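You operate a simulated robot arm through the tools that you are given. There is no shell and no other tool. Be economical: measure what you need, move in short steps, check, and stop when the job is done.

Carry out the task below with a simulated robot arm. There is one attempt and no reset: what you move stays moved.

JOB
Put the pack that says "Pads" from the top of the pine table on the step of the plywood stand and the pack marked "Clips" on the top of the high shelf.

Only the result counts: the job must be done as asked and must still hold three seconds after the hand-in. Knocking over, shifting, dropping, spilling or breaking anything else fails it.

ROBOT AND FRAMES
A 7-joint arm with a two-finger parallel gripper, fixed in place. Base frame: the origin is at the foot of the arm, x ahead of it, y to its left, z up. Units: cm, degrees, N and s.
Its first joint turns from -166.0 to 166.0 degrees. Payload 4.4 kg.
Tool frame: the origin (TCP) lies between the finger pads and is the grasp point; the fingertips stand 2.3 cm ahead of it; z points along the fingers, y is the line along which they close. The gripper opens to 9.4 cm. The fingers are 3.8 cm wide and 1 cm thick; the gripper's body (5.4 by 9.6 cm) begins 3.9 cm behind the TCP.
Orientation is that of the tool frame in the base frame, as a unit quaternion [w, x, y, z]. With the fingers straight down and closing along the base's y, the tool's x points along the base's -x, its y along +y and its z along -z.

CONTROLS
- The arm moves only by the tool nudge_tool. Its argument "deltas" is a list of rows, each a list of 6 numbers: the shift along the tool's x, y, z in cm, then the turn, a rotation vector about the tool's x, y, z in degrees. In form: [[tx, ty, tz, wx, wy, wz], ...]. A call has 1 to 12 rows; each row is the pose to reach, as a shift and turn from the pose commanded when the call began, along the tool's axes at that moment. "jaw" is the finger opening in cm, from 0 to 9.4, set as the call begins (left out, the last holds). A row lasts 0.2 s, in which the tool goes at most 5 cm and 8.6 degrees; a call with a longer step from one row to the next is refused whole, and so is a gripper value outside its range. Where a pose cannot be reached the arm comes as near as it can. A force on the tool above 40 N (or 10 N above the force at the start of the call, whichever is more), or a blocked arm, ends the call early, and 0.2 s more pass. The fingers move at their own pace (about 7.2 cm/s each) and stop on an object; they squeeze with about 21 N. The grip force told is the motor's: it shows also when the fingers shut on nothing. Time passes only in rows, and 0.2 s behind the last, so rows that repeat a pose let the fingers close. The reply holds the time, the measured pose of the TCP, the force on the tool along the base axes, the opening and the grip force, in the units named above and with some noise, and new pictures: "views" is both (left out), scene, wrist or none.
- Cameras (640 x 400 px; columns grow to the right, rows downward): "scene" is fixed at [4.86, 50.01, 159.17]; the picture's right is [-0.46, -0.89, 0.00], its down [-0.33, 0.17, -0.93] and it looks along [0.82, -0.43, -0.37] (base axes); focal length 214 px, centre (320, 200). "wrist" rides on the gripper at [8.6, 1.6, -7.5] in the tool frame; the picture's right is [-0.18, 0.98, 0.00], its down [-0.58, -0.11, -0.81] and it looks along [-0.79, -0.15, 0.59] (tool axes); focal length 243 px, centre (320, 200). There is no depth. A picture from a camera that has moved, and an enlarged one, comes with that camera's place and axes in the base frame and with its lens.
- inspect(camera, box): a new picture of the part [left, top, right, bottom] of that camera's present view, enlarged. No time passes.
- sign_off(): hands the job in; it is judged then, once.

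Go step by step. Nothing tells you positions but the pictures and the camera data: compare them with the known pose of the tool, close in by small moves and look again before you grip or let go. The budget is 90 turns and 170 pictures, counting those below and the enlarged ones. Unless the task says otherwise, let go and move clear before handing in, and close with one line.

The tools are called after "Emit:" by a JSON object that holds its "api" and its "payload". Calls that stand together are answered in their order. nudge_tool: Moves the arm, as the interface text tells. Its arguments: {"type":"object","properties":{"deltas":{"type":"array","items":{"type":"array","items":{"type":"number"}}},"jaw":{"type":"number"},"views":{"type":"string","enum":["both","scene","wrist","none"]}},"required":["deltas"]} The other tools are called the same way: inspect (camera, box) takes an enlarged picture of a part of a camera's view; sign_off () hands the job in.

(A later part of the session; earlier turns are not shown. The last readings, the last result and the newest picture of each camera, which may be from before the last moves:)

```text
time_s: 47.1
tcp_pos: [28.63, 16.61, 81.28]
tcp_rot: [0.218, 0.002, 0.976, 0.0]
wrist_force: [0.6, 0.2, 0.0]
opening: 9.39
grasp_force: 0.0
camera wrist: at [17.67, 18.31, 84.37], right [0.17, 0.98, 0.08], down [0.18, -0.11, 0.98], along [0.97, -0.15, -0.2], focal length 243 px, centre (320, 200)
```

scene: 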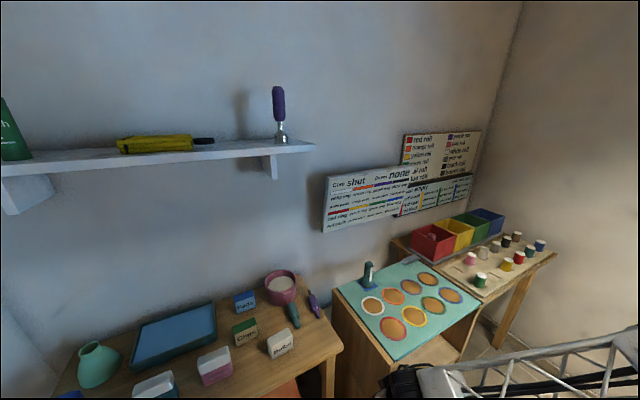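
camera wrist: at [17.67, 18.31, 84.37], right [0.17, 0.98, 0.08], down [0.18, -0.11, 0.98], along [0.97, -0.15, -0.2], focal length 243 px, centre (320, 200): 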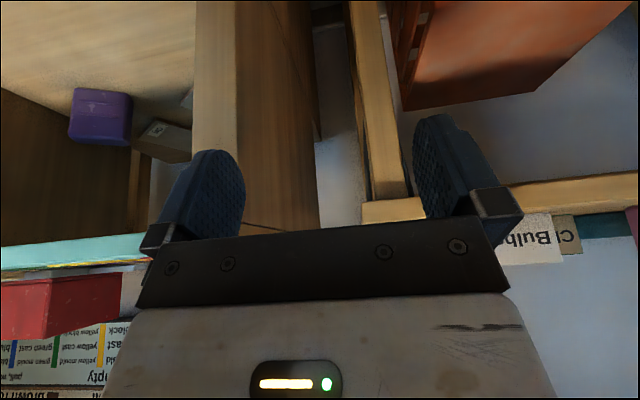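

Good. Clips should go first (otherwise the camera would hit Clips when fetching Pads). I rise, make the tool vertical and go above Clips.

Emit:
{"api": "nudge_tool", "payload": {"deltas": [[-2.3, 1.7, -3.2, 0, 0, 0], [-4.6, 3.4, -6.4, 0, 0, 0], [-6.9, 5.2, -9.6, 0, 0, 0], [-9.2, 7, -12.8, 0, 0, 0], [-11.5, 8.7, -16, 0, 0, 0], [-13.9, 10.5, -19.2, 0, 0, 0], [-16.2, 12.2, -22.4, 0, 8.3, 0], [-18.5, 14, -25.6, 0, 16.6, 0], [-18.5, 14, -25.6, 0, 25, 0]], "views": "none"}}

Emit:
{"api": "nudge_tool", "payload": {"deltas": [[-4, 2.5, 0, 0, 0, 0], [-8, 5, 0, 0, 0, 0], [-12, 7.5, 0, 0, 0, 0], [-16, 10, 0, 0, 0, 0], [-20, 12.5, 0, 0, 0, 0], [-24, 15, 1, 0, 0, 0], [-27.5, 17, 3, 0, 0, 0], [-30.5, 18.3, 5, 0, 0, -3]], "views": "both"}}

```text
time_s: 49.1
tcp_pos: [34.75, 30.41, 112.32]
tcp_rot: [0.0, 0.002, 1.0, 0.001]
wrist_force: [-0.9, -0.6, 0.2]
opening: 9.39
grasp_force: 0.2
```

```text
time_s: 50.9
tcp_pos: [65.07, 48.94, 107.53]
tcp_rot: [0.001, -0.024, 1.0, 0.002]
wrist_force: [-0.5, -0.4, 1.2]
opening: 9.4
grasp_force: 0.1
camera wrist: at [56.35, 50.17, 114.92], right [0.14, 0.99, 0.0], down [0.58, -0.08, 0.81], along [0.8, -0.11, -0.59], focal length 243 px, centre (320, 200)
```

scene: 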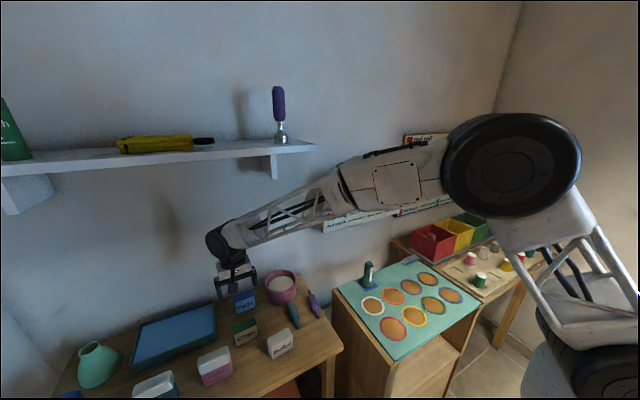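
wrist: 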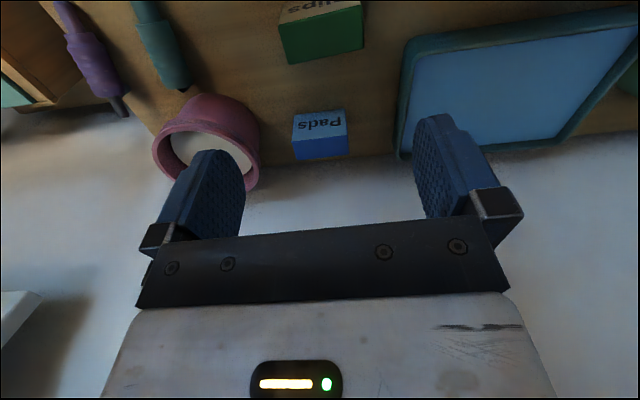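

Emit:
{"api": "inspect", "payload": {"camera": "wrist", "box": [260, 0, 400, 170]}}

```text
2.35 times, centred on (330, 85) of wrist
camera zoom: at [56.35, 50.17, 114.92], right [0.14, 0.99, 0.0], down [0.58, -0.08, 0.81], along [0.8, -0.11, -0.59], focal length 571 px, centre (296, 471)
```

zoom: 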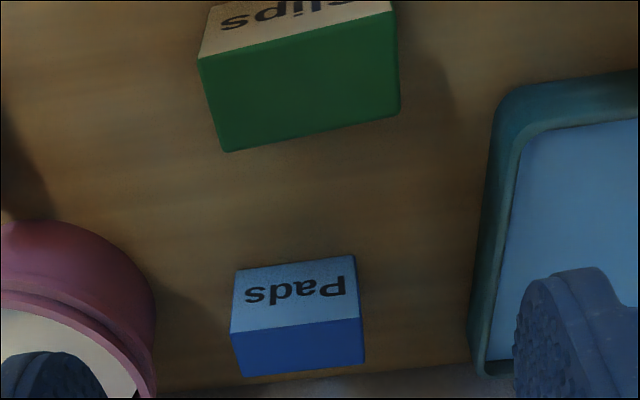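

Clips centre refined to (66.0, 49.1). Lower to just above it and check.

Emit:
{"api": "nudge_tool", "payload": {"deltas": [[-0.9, 0.2, 4, 0, 0, -0.7], [-0.9, 0.2, 8, 0, 0, -0.7], [-0.9, 0.2, 12, 0, 0, -0.7], [-0.9, 0.2, 14.5, 0, 0, -0.7]], "views": "both"}}

Emit:
{"api": "inspect", "payload": {"camera": "scene", "box": [200, 260, 300, 360]}}

```text
time_s: 51.9
tcp_pos: [66.39, 49.06, 93.16]
tcp_rot: [0.001, -0.031, 1.0, 0.002]
wrist_force: [-0.3, -0.7, 1.0]
opening: 9.41
grasp_force: 0.1
camera wrist: at [57.71, 50.2, 100.52], right [0.12, 0.99, 0.0], down [0.59, -0.08, 0.81], along [0.8, -0.1, -0.59], focal length 243 px, centre (320, 200)
```

scene: 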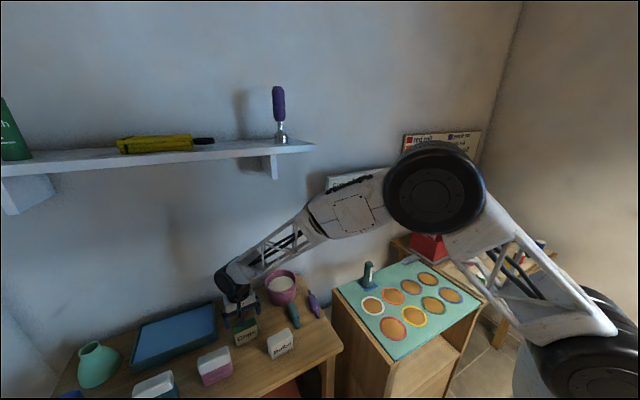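
wrist: 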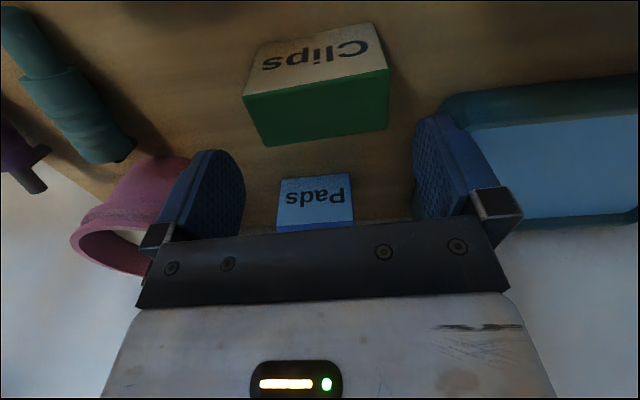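

```text
4.00 times, centred on (250, 310) of scene
camera zoom: at [4.86, 50.01, 159.17], right [-0.46, -0.89, 0.0], down [-0.33, 0.17, -0.93], along [0.82, -0.43, -0.37], focal length 858 px, centre (600, -240)
```

zoom: 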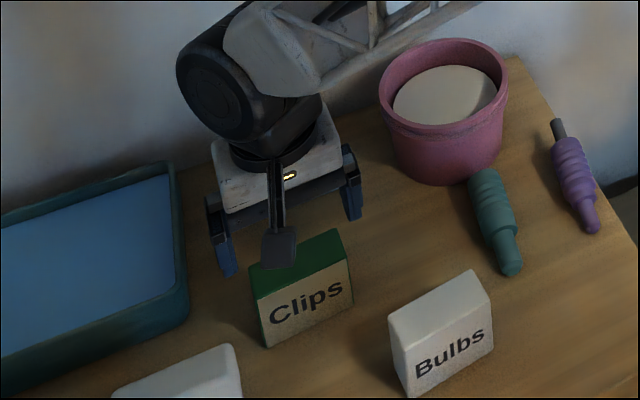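

Aligned (pack centre 65.9, 49.1). Lower to z≈86.

Emit:
{"api": "nudge_tool", "payload": {"deltas": [[0.3, 0, 2.4, 0, 0, 0], [0.3, 0, 4.8, 0, 0, 0], [0.3, 0, 7.1, 0, 0, 0]], "views": "wrist"}}

```text
time_s: 52.7
tcp_pos: [66.05, 48.87, 85.69]
tcp_rot: [0.0, -0.03, 1.0, 0.001]
wrist_force: [0.5, -0.4, 0.2]
opening: 9.4
grasp_force: 0.2
camera wrist: at [57.22, 50.15, 93.04], right [0.12, 0.99, 0.0], down [0.59, -0.08, 0.81], along [0.8, -0.1, -0.59], focal length 243 px, centre (320, 200)
```

wrist: 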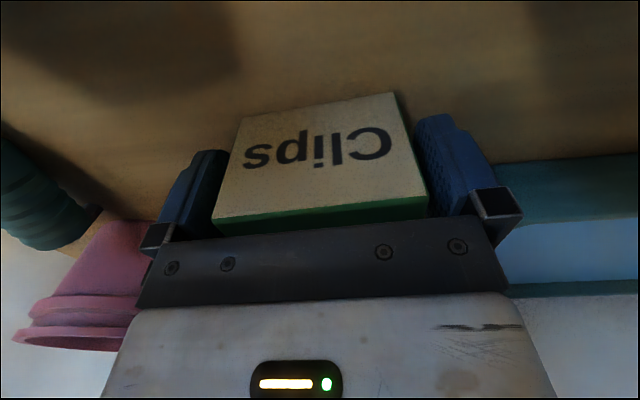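

The pack sits between the fingers. Close.

Emit:
{"api": "nudge_tool", "payload": {"deltas": [[0, 0, 0, 0, 0, 0], [0, 0, 0, 0, 0, 0], [0, 0, 0, 0, 0, 0], [0, 0, -1.5, 0, 0, 0], [0, 0, -4, 0, 0, 0], [0, 0, -8, 0, 0, 0]], "jaw": 4, "views": "wrist"}}

```text
time_s: 54.1
tcp_pos: [65.5, 48.87, 93.53]
tcp_rot: [0.0, -0.031, 1.0, 0.001]
wrist_force: [-0.4, 0.4, -1.4]
opening: 7.97
grasp_force: 21.4
camera wrist: at [56.85, 50.09, 100.96], right [0.12, 0.99, 0.0], down [0.59, -0.07, 0.81], along [0.8, -0.1, -0.59], focal length 243 px, centre (320, 200)
```

wrist: 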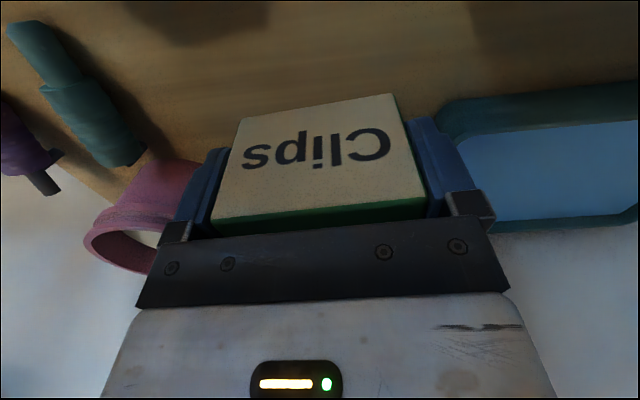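

Gripped at 7.97 cm. The shelf top is at z≈151, x 67–88; free gap between screwdriver (y≈28) and yellow tool (y≈48): target (76, 39). I back out and rise.

Emit:
{"api": "nudge_tool", "payload": {"deltas": [[4, -0.5, -2, 0, 0, 0], [8, -1, -4, 0, 0, 0], [12, -1.5, -6, 0, 0, 0], [15.5, -2, -9, 0, 0, 0], [17, -3, -13.5, 0, 0, 0], [17, -4, -18, 0, 0, 0], [17, -5, -22.5, 0, 0, 0], [17, -6, -27, 0, 0, 0], [17, -7, -31.5, 0, 0, 0], [17, -8, -36, 0, 0, 0], [17, -8.5, -40.5, 0, 0, 0], [17, -9, -45, 0, 0, 0]], "views": "none"}}

Emit:
{"api": "nudge_tool", "payload": {"deltas": [[0, 0, -4.5, 0, 0, 0], [0, 0, -9, 0, 0, 0], [0, 0, -13.5, 0, 0, 0], [0, 0, -18, 0, 0, 0], [0, 0, -22.5, 0, 0, 0], [0, 0, -27, 0, 0, 0]], "views": "both"}}

```text
time_s: 56.7
tcp_pos: [49.7, 38.52, 138.72]
tcp_rot: [0.0, -0.031, 1.0, 0.001]
wrist_force: [0.0, -0.1, -0.9]
opening: 8.01
grasp_force: 21.2
```

```text
time_s: 58.1
tcp_pos: [49.33, 38.66, 165.91]
tcp_rot: [0.001, -0.03, 1.0, 0.0]
wrist_force: [-0.3, 0.6, -1.2]
opening: 7.97
grasp_force: 20.8
camera wrist: at [40.6, 39.77, 173.1], right [0.12, 0.99, 0.0], down [0.59, -0.07, 0.81], along [0.8, -0.1, -0.59], focal length 243 px, centre (320, 200)
```

scene: 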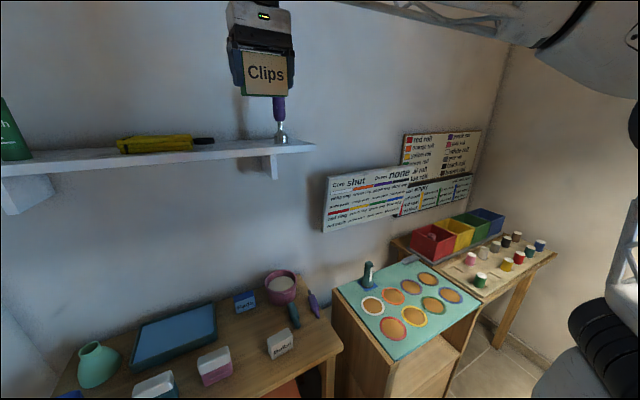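
wrist: 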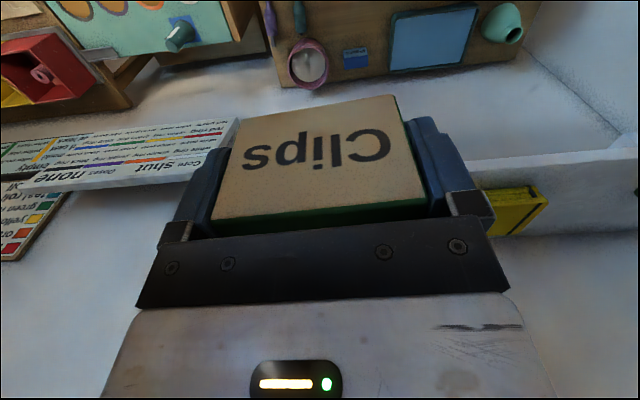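

Emit:
{"api": "nudge_tool", "payload": {"deltas": [[-4.2, -0.2, 0, 0, 0, 0], [-8.4, -0.4, 0, 0, 0, 0], [-12.6, -0.6, 0, 0, 0, 0], [-16.8, -0.8, 0, 0, 0, 0], [-20.7, -1, 0, 0, 0, 0]], "views": "both"}}

Emit:
{"api": "inspect", "payload": {"camera": "scene", "box": [100, 0, 340, 200]}}

```text
time_s: 59.3
tcp_pos: [70.28, 38.81, 165.48]
tcp_rot: [0.001, -0.031, 1.0, 0.001]
wrist_force: [-1.5, -0.9, 0.6]
opening: 7.95
grasp_force: 20.6
camera wrist: at [61.63, 40.02, 172.78], right [0.12, 0.99, 0.0], down [0.58, -0.08, 0.81], along [0.8, -0.1, -0.59], focal length 243 px, centre (320, 200)
```

scene: 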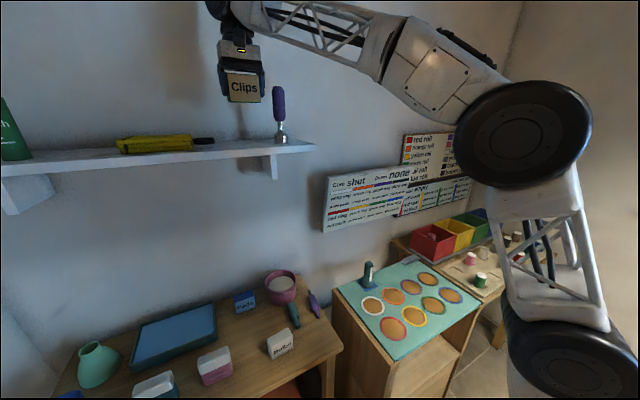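
wrist: 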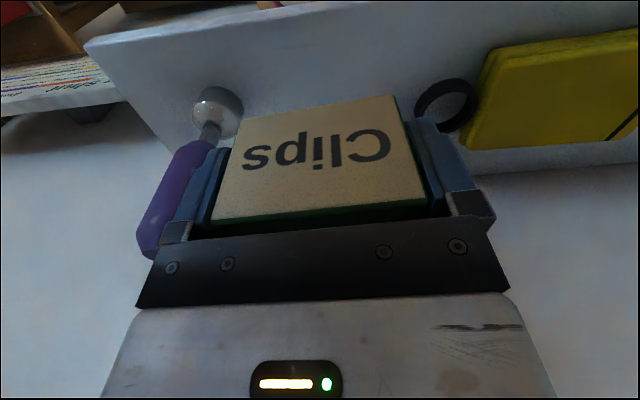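

```text
2.00 times, centred on (220, 100) of scene
camera zoom: at [4.86, 50.01, 159.17], right [-0.46, -0.89, 0.0], down [-0.33, 0.17, -0.93], along [0.82, -0.43, -0.37], focal length 429 px, centre (520, 400)
```

zoom: 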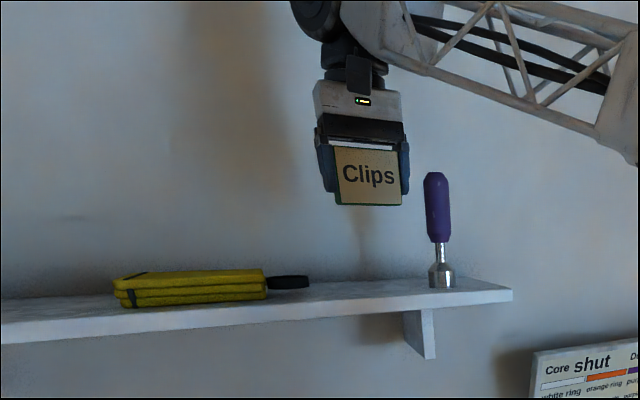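

Gap runs y 31.4–47.3; target (76.5, 39.3). Forward and down to just above the shelf.

Emit:
{"api": "nudge_tool", "payload": {"deltas": [[-3.2, 0.1, 0, 0, 0, 0], [-6.3, 0.1, 0, 0, 0, 0], [-6.3, 0.1, 3, 0, 0, 0], [-6.3, 0.1, 6, 0, 0, 0], [-6.3, 0.1, 8.5, 0, 0, 0]], "views": "both"}}

Emit:
{"api": "inspect", "payload": {"camera": "scene", "box": [180, 60, 340, 180]}}

```text
time_s: 60.5
tcp_pos: [76.38, 39.6, 156.98]
tcp_rot: [-0.001, -0.031, 1.0, 0.001]
wrist_force: [0.1, 0.0, -0.2]
opening: 7.97
grasp_force: 20.6
camera wrist: at [67.7, 40.79, 164.33], right [0.12, 0.99, 0.0], down [0.59, -0.08, 0.81], along [0.8, -0.1, -0.59], focal length 243 px, centre (320, 200)
```

scene: 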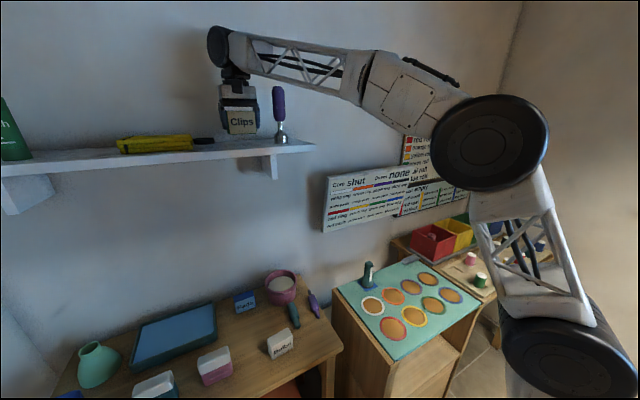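
wrist: 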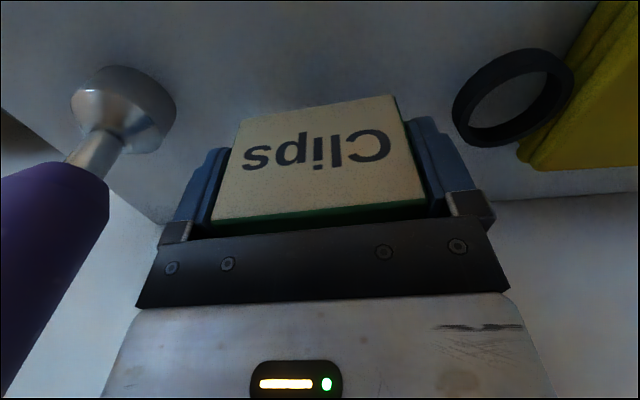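

```text
3.33 times, centred on (260, 120) of scene
camera zoom: at [4.86, 50.01, 159.17], right [-0.46, -0.89, 0.0], down [-0.33, 0.17, -0.93], along [0.82, -0.43, -0.37], focal length 715 px, centre (520, 467)
```

zoom: 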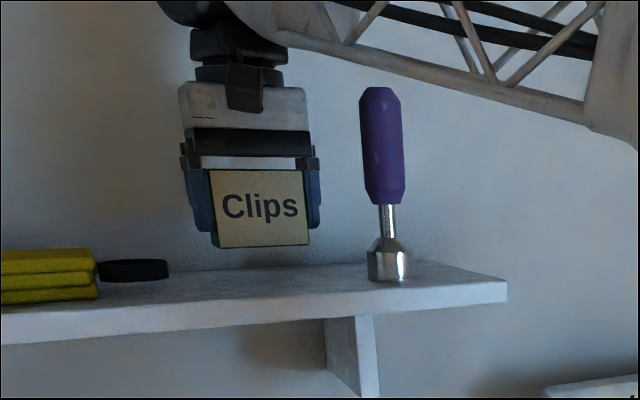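

Clear of neighbours. Lower slowly to contact.

Emit:
{"api": "nudge_tool", "payload": {"deltas": [[0, 0, 0.6, 0, 0, 0], [0, 0, 1.2, 0, 0, 0], [0, 0, 1.6, 0, 0, 0]], "views": "none"}}

Emit:
{"api": "inspect", "payload": {"camera": "scene", "box": [180, 60, 340, 180]}}

```text
time_s: 61.3
tcp_pos: [76.33, 39.6, 155.58]
tcp_rot: [0.001, -0.031, 1.0, 0.0]
wrist_force: [1.0, -0.7, -1.1]
opening: 7.99
grasp_force: 21.2
```

```text
3.33 times, centred on (260, 120) of scene
camera zoom: at [4.86, 50.01, 159.17], right [-0.46, -0.89, 0.0], down [-0.33, 0.17, -0.93], along [0.82, -0.43, -0.37], focal length 715 px, centre (520, 467)
```

zoom: 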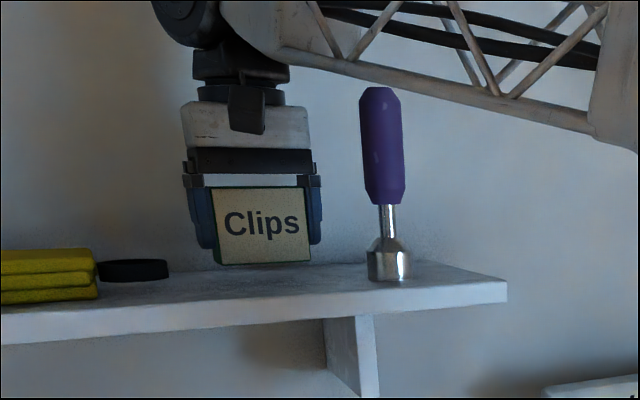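

Emit:
{"api": "nudge_tool", "payload": {"deltas": [[0, 0, 0.3, 0, 0, 0], [0, 0, 0.6, 0, 0, 0], [0, 0, 0.6, 0, 0, 0]], "views": "none"}}

Emit:
{"api": "inspect", "payload": {"camera": "scene", "box": [200, 90, 300, 165]}}

```text
time_s: 62.1
tcp_pos: [76.57, 39.59, 154.95]
tcp_rot: [0.002, -0.03, 1.0, 0.001]
wrist_force: [0.0, 0.2, -1.8]
opening: 8.0
grasp_force: 21.2
```

```text
5.33 times, centred on (250, 128) of scene
camera zoom: at [4.86, 50.01, 159.17], right [-0.46, -0.89, 0.0], down [-0.33, 0.17, -0.93], along [0.82, -0.43, -0.37], focal length 1144 px, centre (693, 587)
```

zoom: 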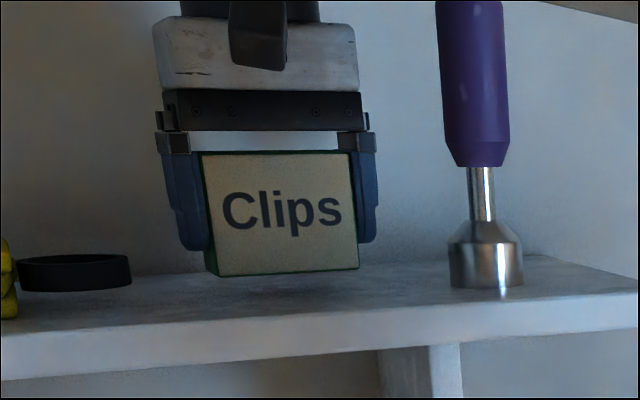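

Emit:
{"api": "nudge_tool", "payload": {"deltas": [[0, 0, 0.25, 0, 0, 0], [0, 0, 0.5, 0, 0, 0], [0, 0, 0.5, 0, 0, 0]], "views": "none"}}

```text
time_s: 62.9
tcp_pos: [76.48, 39.64, 154.35]
tcp_rot: [0.0, -0.03, 1.0, 0.001]
wrist_force: [0.1, 0.0, -1.0]
opening: 7.96
grasp_force: 20.9
```

Emit:
{"api": "nudge_tool", "payload": {"deltas": [[0, 0, 0.2, 0, 0, 0], [0, 0, 0.4, 0, 0, 0], [0, 0, 0.4, 0, 0, 0]], "views": "none"}}

Emit:
{"api": "inspect", "payload": {"camera": "scene", "box": [200, 90, 300, 165]}}

```text
time_s: 63.7
tcp_pos: [76.47, 39.44, 153.95]
tcp_rot: [0.001, -0.03, 1.0, 0.001]
wrist_force: [0.4, -0.1, -1.6]
opening: 7.97
grasp_force: 20.7
```

```text
5.33 times, centred on (250, 128) of scene
camera zoom: at [4.86, 50.01, 159.17], right [-0.46, -0.89, 0.0], down [-0.33, 0.17, -0.93], along [0.82, -0.43, -0.37], focal length 1144 px, centre (693, 587)
```

zoom: 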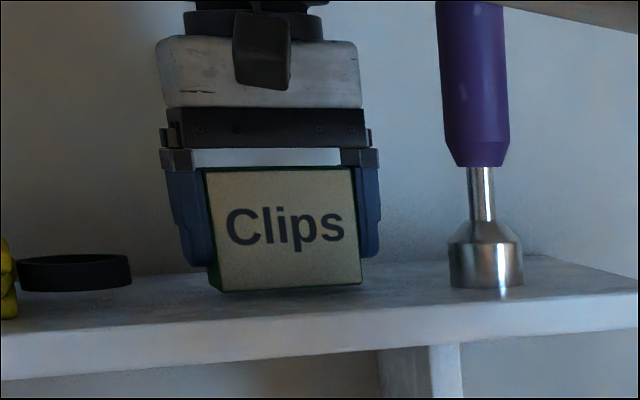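

Emit:
{"api": "nudge_tool", "payload": {"deltas": [[0, 0, 0.15, 0, 0, 0], [0, 0, 0.3, 0, 0, 0], [0, 0, 0.3, 0, 0, 0]], "views": "none"}}

```text
time_s: 64.5
tcp_pos: [76.49, 39.6, 153.71]
tcp_rot: [0.0, -0.031, 1.0, 0.001]
wrist_force: [-0.2, -0.3, -0.9]
opening: 8.0
grasp_force: 21.0
```

Emit:
{"api": "nudge_tool", "payload": {"deltas": [[0, 0, 0.15, 0, 0, 0], [0, 0, 0.3, 0, 0, 0], [0, 0, 0.3, 0, 0, 0]], "views": "none"}}

Emit:
{"api": "inspect", "payload": {"camera": "scene", "box": [210, 110, 290, 160]}}

```text
time_s: 65.3
tcp_pos: [76.35, 39.58, 153.73]
tcp_rot: [0.0, -0.031, 1.0, 0.001]
wrist_force: [-0.4, 4.4, 11.3]
opening: 7.97
grasp_force: 20.6
```

```text
8.00 times, centred on (250, 135) of scene
camera zoom: at [4.86, 50.01, 159.17], right [-0.46, -0.89, 0.0], down [-0.33, 0.17, -0.93], along [0.82, -0.43, -0.37], focal length 1716 px, centre (880, 720)
```

zoom: 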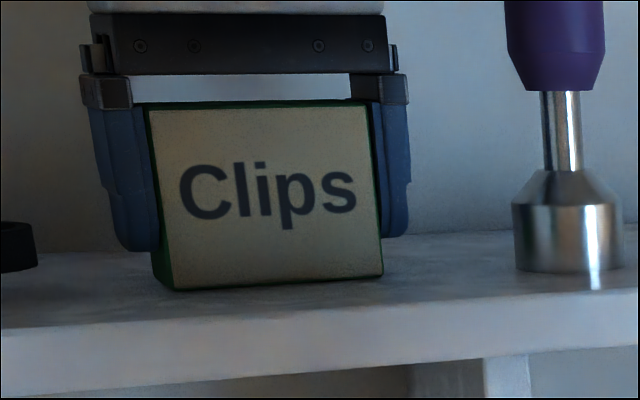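

Contact: the pack rests on the shelf. Release and rise.

Emit:
{"api": "nudge_tool", "payload": {"deltas": [[0, 0, -0.2, 0, 0, 0], [0, 0, -0.2, 0, 0, 0], [0, 0, -0.2, 0, 0, 0], [0, 0, -2, 0, 0, 0], [0, 0, -5, 0, 0, 0], [0, 0, -9.5, 0, 0, 0], [0, 0, -14, 0, 0, 0]], "jaw": 9.2, "views": "both"}}

```text
time_s: 66.9
tcp_pos: [76.16, 39.27, 166.78]
tcp_rot: [-0.001, -0.031, 1.0, 0.0]
wrist_force: [0.6, 0.3, -1.8]
opening: 9.2
grasp_force: 0.0
out of reach, approached as far as the arm can: row 7
camera wrist: at [67.45, 40.45, 174.08], right [0.12, 0.99, 0.0], down [0.59, -0.07, 0.81], along [0.8, -0.1, -0.59], focal length 243 px, centre (320, 200)
```

scene: 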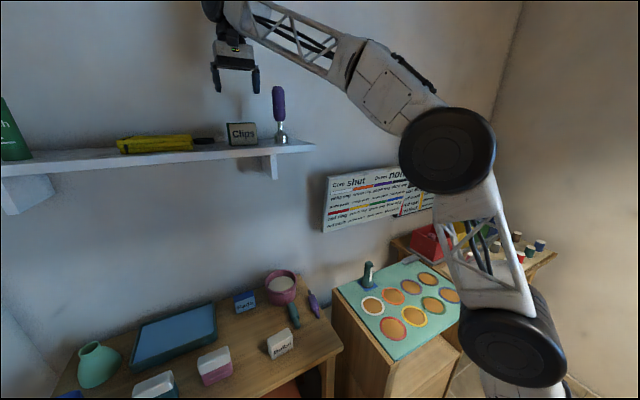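
wrist: 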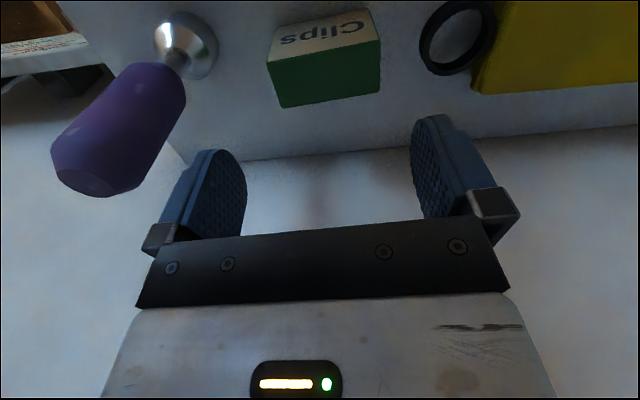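

Clips stands on the shelf. Retreat and descend to in front of the table.

Emit:
{"api": "nudge_tool", "payload": {"deltas": [[4.5, 0, 0, 0, 0, 0], [9, 0, 0, 0, 0, 0], [13.5, 0, 0, 0, 0, 0], [18, 0, 0, 0, 0, 0], [22.5, 0, 0, 0, 0, 0], [25, 0.5, 4, 0, 0, 0], [26, 1, 8.5, 0, 0, 0], [26, 2, 13, 0, 0, 0], [26, 3, 17.5, 0, 0, 0], [26, 4, 22, 0, 0, 0], [26, 5, 26.5, 0, 0, 0], [26, 6, 31, 0, 0, 3.5]], "views": "none"}}

Emit:
{"api": "nudge_tool", "payload": {"deltas": [[0, 0.5, 4, 0, 0, 0], [0, 1, 8, 0, 0, 0], [-1, 1.5, 12, 0, 0, 0], [-2, 2, 16, 0, -8.4, 0], [-3, 2, 20, 0, -16.8, 0], [-4, 2, 23, 0, -25, 0], [-7, 2, 26, 0, -25, 0], [-10, 2, 29, 0, -25, 0]], "views": "both"}}

```text
time_s: 69.5
tcp_pos: [49.91, 43.99, 135.97]
tcp_rot: [0.0, 0.0, 1.0, 0.002]
wrist_force: [-0.4, -0.1, -0.2]
opening: 9.17
grasp_force: 0.1
```

```text
time_s: 71.3
tcp_pos: [59.87, 46.05, 106.83]
tcp_rot: [0.219, 0.001, 0.976, 0.003]
wrist_force: [0.1, 0.8, -0.3]
opening: 9.22
grasp_force: 0.0
camera wrist: at [48.86, 47.71, 109.73], right [0.17, 0.98, 0.08], down [0.18, -0.11, 0.98], along [0.97, -0.15, -0.2], focal length 243 px, centre (320, 200)
```

scene: 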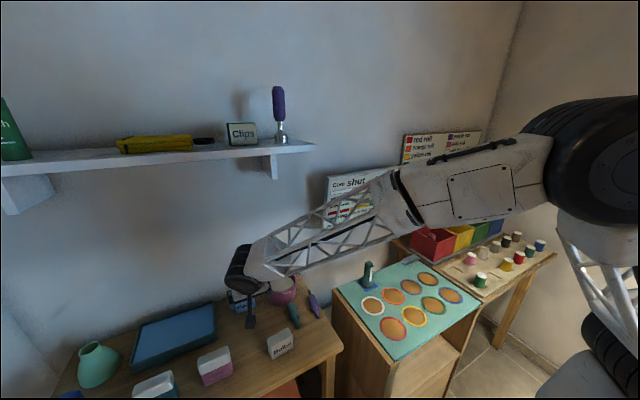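
wrist: 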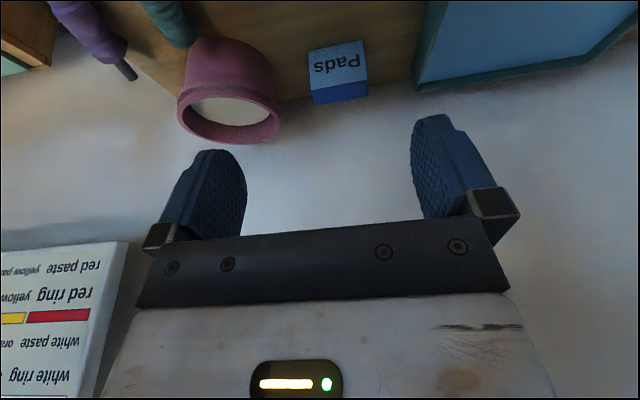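

Now the pre-grasp for Pads, tilted 25°, 10 cm back along the tool axis.

Emit:
{"api": "nudge_tool", "payload": {"deltas": [[-1.8, 0.2, 3.4, 0, 0, 0], [-3.6, 0.4, 6.9, 0, 0, 0], [-5.4, 0.6, 10.3, 0, 0, 0], [-7.2, 0.8, 13.8, 0, 0, 0], [-9, 1, 17.2, 0, 0, 0]], "jaw": 9.4, "views": "both"}}

Emit:
{"api": "inspect", "payload": {"camera": "wrist", "box": [200, 0, 500, 188]}}

Emit:
{"api": "inspect", "payload": {"camera": "scene", "box": [190, 240, 330, 340]}}

```text
time_s: 72.5
tcp_pos: [75.47, 46.95, 94.94]
tcp_rot: [0.217, 0.0, 0.976, 0.0]
wrist_force: [0.3, 0.8, 1.0]
opening: 9.41
grasp_force: 0.0
camera wrist: at [64.47, 48.68, 98.04], right [0.17, 0.98, 0.08], down [0.18, -0.11, 0.98], along [0.97, -0.15, -0.2], focal length 243 px, centre (320, 200)
```

scene: 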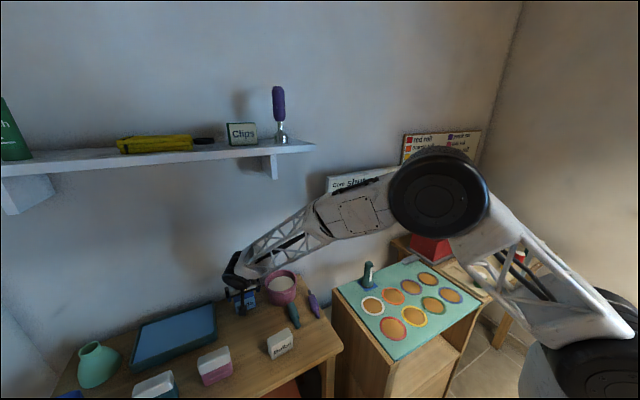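
wrist: 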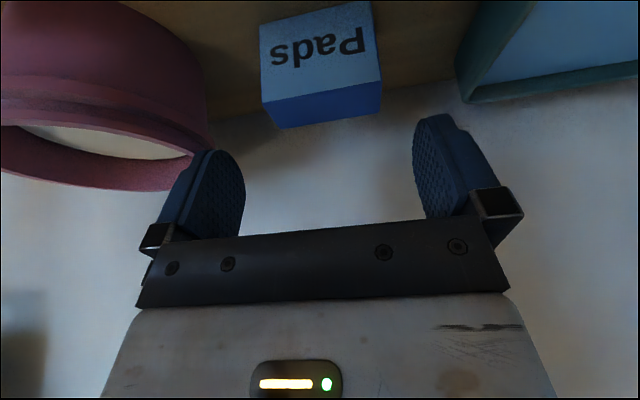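

```text
2.13 times, centred on (350, 94) of wrist
camera zoom: at [64.47, 48.68, 98.04], right [0.17, 0.98, 0.08], down [0.18, -0.11, 0.98], along [0.97, -0.15, -0.2], focal length 516 px, centre (256, 426)
```

zoom: 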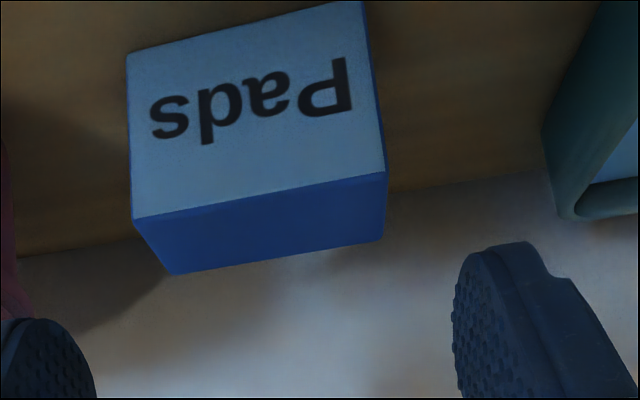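

```text
4.00 times, centred on (260, 290) of scene
camera zoom: at [4.86, 50.01, 159.17], right [-0.46, -0.89, 0.0], down [-0.33, 0.17, -0.93], along [0.82, -0.43, -0.37], focal length 858 px, centre (560, -160)
```

zoom: 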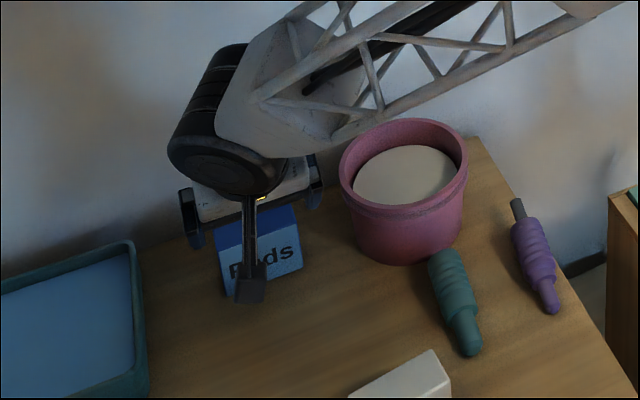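

Pads centre refined (79.75, 47.2), yaw 0. Advance along the tool axis.

Emit:
{"api": "nudge_tool", "payload": {"deltas": [[0, 0.25, 2.5, 0, 0, 0], [0, 0.25, 5, 0, 0, 0], [0, 0.25, 6, 0, 0, 0]], "views": "wrist"}}

```text
time_s: 73.3
tcp_pos: [77.59, 47.14, 89.59]
tcp_rot: [0.216, 0.001, 0.976, 0.001]
wrist_force: [0.0, -0.5, 0.7]
opening: 9.41
grasp_force: 0.1
camera wrist: at [66.68, 48.88, 92.47], right [0.17, 0.98, 0.08], down [0.19, -0.11, 0.98], along [0.97, -0.15, -0.2], focal length 243 px, centre (320, 200)
```

wrist: 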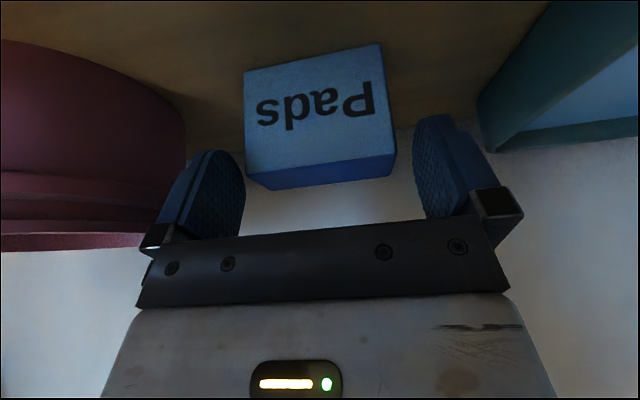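

Emit:
{"api": "nudge_tool", "payload": {"deltas": [[0, 0, 1.3, 0, 0, 0], [0, 0, 2.6, 0, 0, 0], [0, 0, 3.6, 0, 0, 0]], "views": "wrist"}}

```text
time_s: 74.1
tcp_pos: [79.53, 47.29, 86.27]
tcp_rot: [0.216, 0.001, 0.976, 0.0]
wrist_force: [0.6, -0.2, 1.1]
opening: 9.41
grasp_force: 0.1
camera wrist: at [68.38, 48.94, 89.19], right [0.17, 0.98, 0.08], down [0.19, -0.11, 0.98], along [0.97, -0.15, -0.2], focal length 243 px, centre (320, 200)
```

wrist: 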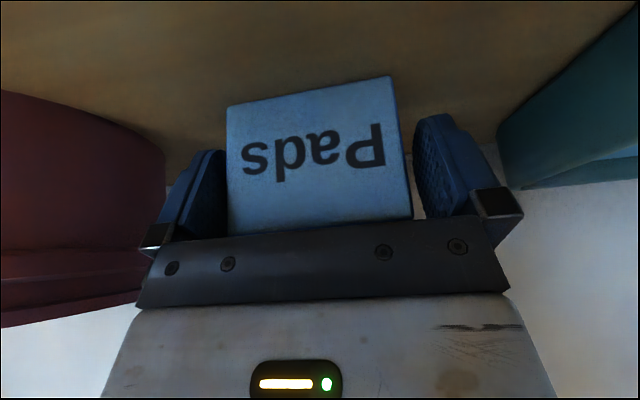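

Between the fingers. Close, then lift slightly and look.

Emit:
{"api": "nudge_tool", "payload": {"deltas": [[0, 0, 0, 0, 0, 0], [0, 0, 0, 0, 0, 0], [0, 0, 0, 0, 0, 0], [-0.6, 0, -1.4, 0, 0, 0], [-1, 0, -4, 0, 0, 0], [-1, 0, -8, 0, 0, 0]], "jaw": 4, "views": "both"}}

```text
time_s: 75.5
tcp_pos: [76.69, 47.22, 94.02]
tcp_rot: [0.216, 0.0, 0.976, 0.001]
wrist_force: [0.3, 0.4, -0.7]
opening: 7.96
grasp_force: 20.7
camera wrist: at [65.78, 48.88, 97.01], right [0.17, 0.98, 0.08], down [0.19, -0.11, 0.98], along [0.97, -0.15, -0.2], focal length 243 px, centre (320, 200)
```

scene: 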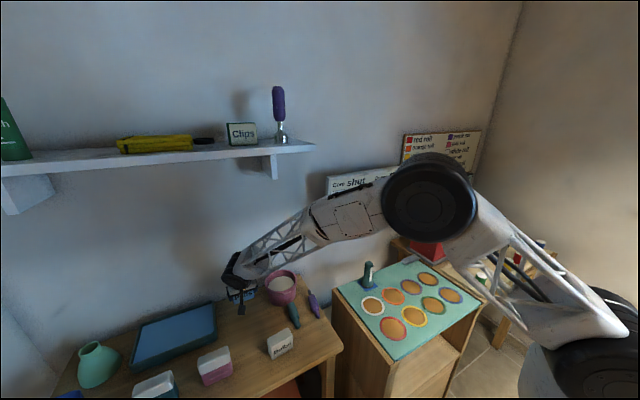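
wrist: 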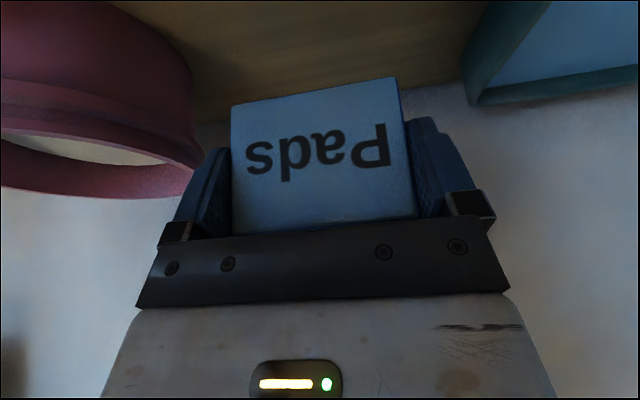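

Pads is held. Lift and travel to in front of the table, left of the stand.

Emit:
{"api": "nudge_tool", "payload": {"deltas": [[-1.4, 0, -4.5, 0, 0, 0], [-2.8, 0, -9, 0, 0, 0], [-4.1, 0, -13.5, 0, 0, 0], [-0.4, -1.8, -15.7, 0, 0, 0], [3.3, -3.6, -17.9, 0, 0, 0], [7, -5.4, -20.2, 0, 0, 0], [10.7, -7.2, -22.4, 0, 0, 0], [14.4, -9, -24.6, 0, 0, 0], [18.1, -10.8, -26.8, 0, 0, 0], [21.8, -12.5, -29, 0, 0, 0], [25.5, -14.2, -31.2, 0, 0, 0], [29.3, -16, -33.5, 0, 0, 0]], "views": "none"}}

```text
time_s: 78.1
tcp_pos: [36.13, 30.91, 111.69]
tcp_rot: [0.216, 0.001, 0.976, 0.001]
wrist_force: [-0.1, -0.3, -0.1]
opening: 7.98
grasp_force: 21.1
```

Emit:
{"api": "nudge_tool", "payload": {"deltas": [[2.5, -0.5, 3.1, 0, 0, 0], [4.9, -1, 6.1, 0, 0, 0], [7.3, -2, 9.2, 0, 0, 0], [9.8, -3, 12.2, 0, 0, 0], [12.2, -4, 15.3, 0, 0, 0], [14.6, -5, 18.3, 0, 0, 0], [17.1, -5.5, 21.4, 0, 0, 0], [19.5, -6, 24.4, 0, 0, 0]], "views": "none"}}

Emit:
{"api": "nudge_tool", "payload": {"deltas": [[0, -3, 0, 0, 0, 0], [0, -6, 0, 0, 0, 0], [0, -9, 0, 0, 0, 0], [0, -12, 0, 0, 0, 0]], "views": "wrist"}}

```text
time_s: 79.9
tcp_pos: [28.8, 25.22, 81.66]
tcp_rot: [0.217, 0.001, 0.976, 0.001]
wrist_force: [-0.8, -0.3, -1.1]
opening: 7.99
grasp_force: 20.9
```

```text
time_s: 80.9
tcp_pos: [28.93, 13.14, 81.57]
tcp_rot: [0.218, 0.001, 0.976, 0.0]
wrist_force: [1.0, -0.2, -1.0]
opening: 7.98
grasp_force: 21.1
camera wrist: at [17.89, 14.93, 84.52], right [0.17, 0.98, 0.08], down [0.19, -0.11, 0.98], along [0.97, -0.15, -0.2], focal length 243 px, centre (320, 200)
```

wrist: 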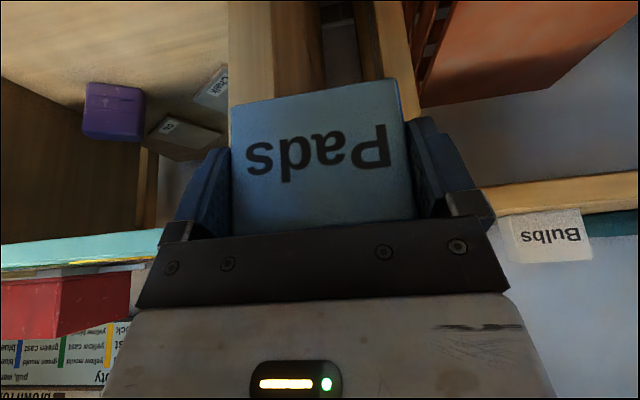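

Emit:
{"api": "nudge_tool", "payload": {"deltas": [[0, -2.5, 0, 0, 0, 0], [0, -5, 0, 0, 0, 0], [0, -7.5, 0, 0, 0, 0], [0, -10, 0, 0, 0, 0], [0, -12.5, 0, 0, 0, 0], [0, -15, 0, 0, 0, 0], [0, -17.5, 0, 0, 0, 0], [0, -20.5, 0, 0, 0, 0]], "views": "both"}}

```text
time_s: 82.7
tcp_pos: [28.67, -7.18, 81.19]
tcp_rot: [0.21, 0.001, 0.978, 0.005]
wrist_force: [0.9, -0.5, 1.8]
opening: 7.96
grasp_force: 20.6
out of reach, approached as far as the arm can: row 6
camera wrist: at [17.8, -5.43, 84.4], right [0.17, 0.98, 0.08], down [0.2, -0.12, 0.97], along [0.97, -0.15, -0.21], focal length 243 px, centre (320, 200)
```

scene: 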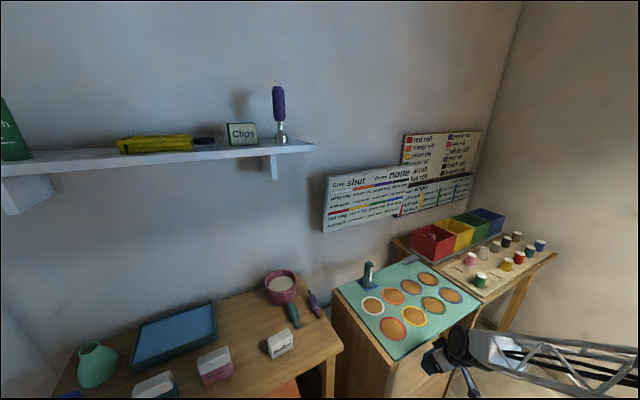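
wrist: 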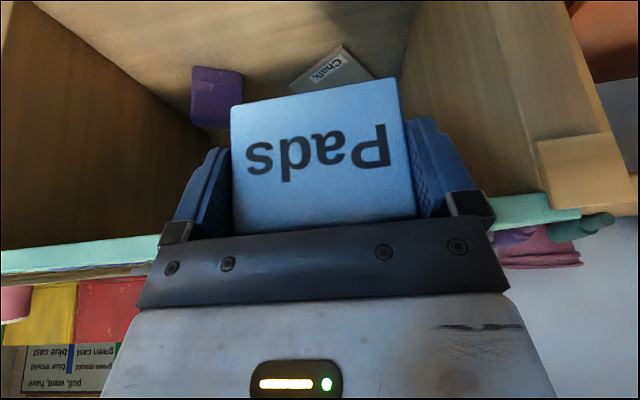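

Emit:
{"api": "nudge_tool", "payload": {"deltas": [[0.4, 0, 3, 0, 0, 0], [0.8, 0, 6, 0, 0, 0], [1.1, 0, 9, 0, 0, 0], [1.4, 0, 12, 0, 0, 0], [1.5, 0, 14.5, 0, 0, 0], [1.6, 0, 17, 0, 0, 0], [1.65, 0, 19.5, 0, 0, 0], [1.65, 0, 19.5, 0, 0, 0]], "views": "both"}}

```text
time_s: 84.5
tcp_pos: [35.45, -7.15, 63.16]
tcp_rot: [0.216, 0.001, 0.976, 0.001]
wrist_force: [0.3, 0.2, -1.3]
opening: 7.98
grasp_force: 21.1
camera wrist: at [24.53, -5.31, 66.14], right [0.17, 0.98, 0.08], down [0.19, -0.11, 0.98], along [0.97, -0.15, -0.2], focal length 243 px, centre (320, 200)
```

scene: 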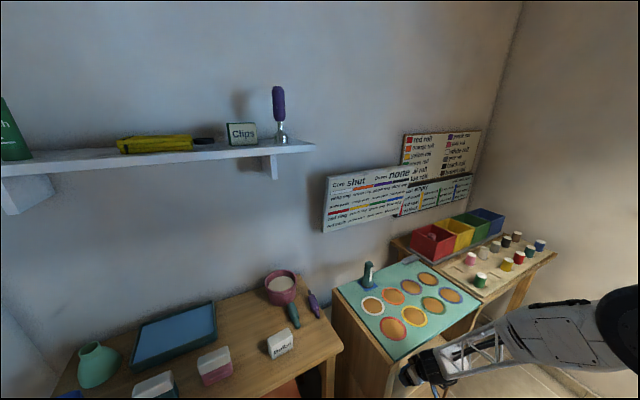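
wrist: 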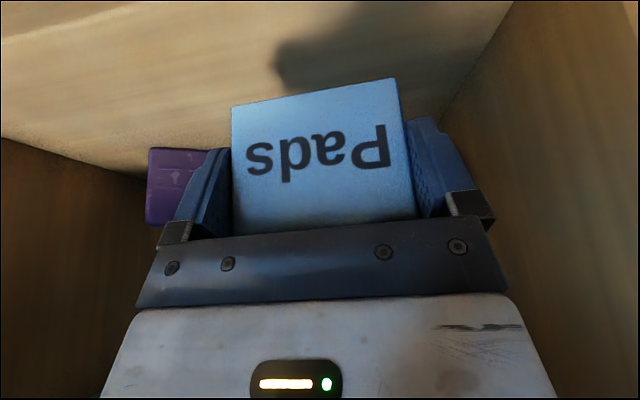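

Same as the test path. Advance along the tool axis to just above the step.

Emit:
{"api": "nudge_tool", "payload": {"deltas": [[0, 0, 2, 0, 0, 0], [0, 0, 4, 0, 0, 0], [0, 0, 5.3, 0, 0, 0], [0, 0, 5.3, 0, 0, 0]], "views": "wrist"}}

```text
time_s: 85.5
tcp_pos: [37.64, -7.1, 58.22]
tcp_rot: [0.218, 0.001, 0.976, 0.001]
wrist_force: [-0.2, 0.1, -1.1]
opening: 8.0
grasp_force: 21.6
camera wrist: at [26.75, -5.44, 61.18], right [0.17, 0.98, 0.08], down [0.19, -0.11, 0.98], along [0.97, -0.15, -0.2], focal length 243 px, centre (320, 200)
```

wrist: 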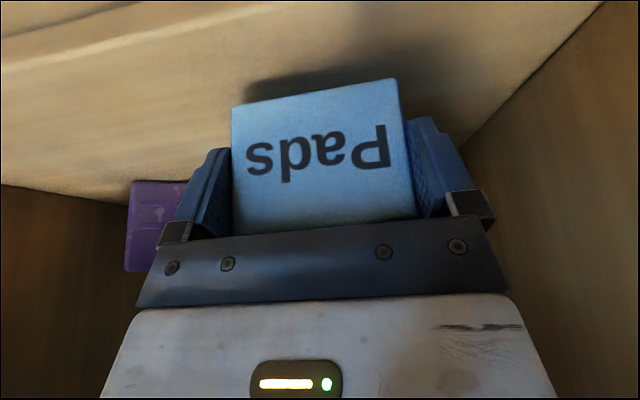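

Emit:
{"api": "nudge_tool", "payload": {"deltas": [[0, 0, 0.6, 0, 0, 0], [0.1, 0, 1.2, 0, 0, 0], [0.3, 0, 1.6, 0, 0, 0], [0.3, 0, 1.6, 0, 0, 0]], "views": "wrist"}}

```text
time_s: 86.5
tcp_pos: [38.17, -7.32, 56.72]
tcp_rot: [0.216, 0.001, 0.976, 0.0]
wrist_force: [0.4, -0.4, -1.2]
opening: 7.97
grasp_force: 20.7
camera wrist: at [27.21, -5.49, 59.76], right [0.17, 0.98, 0.08], down [0.19, -0.11, 0.98], along [0.97, -0.15, -0.2], focal length 243 px, centre (320, 200)
```

wrist: 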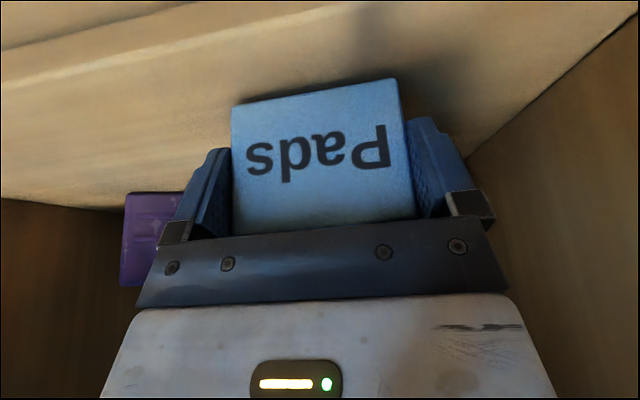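

Still free (no contact force). Continue downward in small steps.

Emit:
{"api": "nudge_tool", "payload": {"deltas": [[0.13, 0, 0.27, 0, 0, 0], [0.25, 0, 0.54, 0, 0, 0], [0.34, 0, 0.72, 0, 0, 0], [0.34, 0, 0.72, 0, 0, 0]], "views": "none"}}

```text
time_s: 87.5
tcp_pos: [38.41, -7.23, 56.05]
tcp_rot: [0.217, 0.0, 0.976, 0.0]
wrist_force: [-0.3, 4.4, 18.4]
opening: 7.97
grasp_force: 20.9
```

Emit:
{"api": "inspect", "payload": {"camera": "wrist", "box": [150, 0, 500, 220]}}

Emit:
{"api": "inspect", "payload": {"camera": "scene", "box": [360, 280, 520, 400]}}

```text
1.82 times, centred on (325, 110) of wrist
camera zoom: at [27.36, -5.46, 59.04], right [0.17, 0.98, 0.08], down [0.18, -0.11, 0.98], along [0.97, -0.15, -0.2], focal length 441 px, centre (311, 364)
```

zoom: 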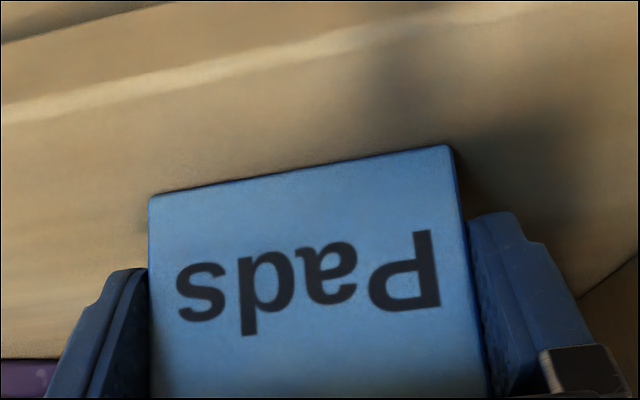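

```text
3.33 times, centred on (440, 340) of scene
camera zoom: at [4.86, 50.01, 159.17], right [-0.46, -0.89, 0.0], down [-0.33, 0.17, -0.93], along [0.82, -0.43, -0.37], focal length 715 px, centre (-80, -267)
```

zoom: 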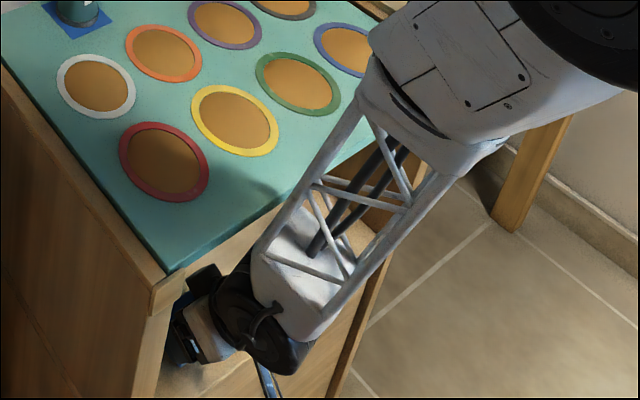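

The pack rests on the step, about 3 cm behind its front edge. Release and back out along the tool axis.

Emit:
{"api": "nudge_tool", "payload": {"deltas": [[-0.1, 0, -0.2, 0, 0, 0], [-0.1, 0, -0.2, 0, 0, 0], [-0.1, 0, -0.2, 0, 0, 0], [-0.1, 0, -0.2, 0, 0, 0], [-0.2, 0, -1.5, 0, 0, 0], [-0.3, 0, -4, 0, 0, 0], [-0.6, 0, -7.2, 0, 0, 0]], "jaw": 9.3, "views": "wrist"}}

```text
time_s: 89.1
tcp_pos: [35.57, -7.15, 62.65]
tcp_rot: [0.216, 0.001, 0.976, 0.0]
wrist_force: [-0.3, 1.2, 0.4]
opening: 9.29
grasp_force: 0.1
camera wrist: at [24.59, -5.32, 65.7], right [0.17, 0.98, 0.08], down [0.19, -0.11, 0.98], along [0.97, -0.15, -0.2], focal length 243 px, centre (320, 200)
```

wrist: 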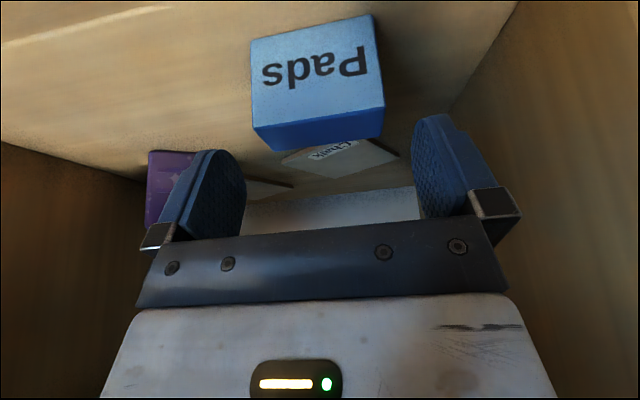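

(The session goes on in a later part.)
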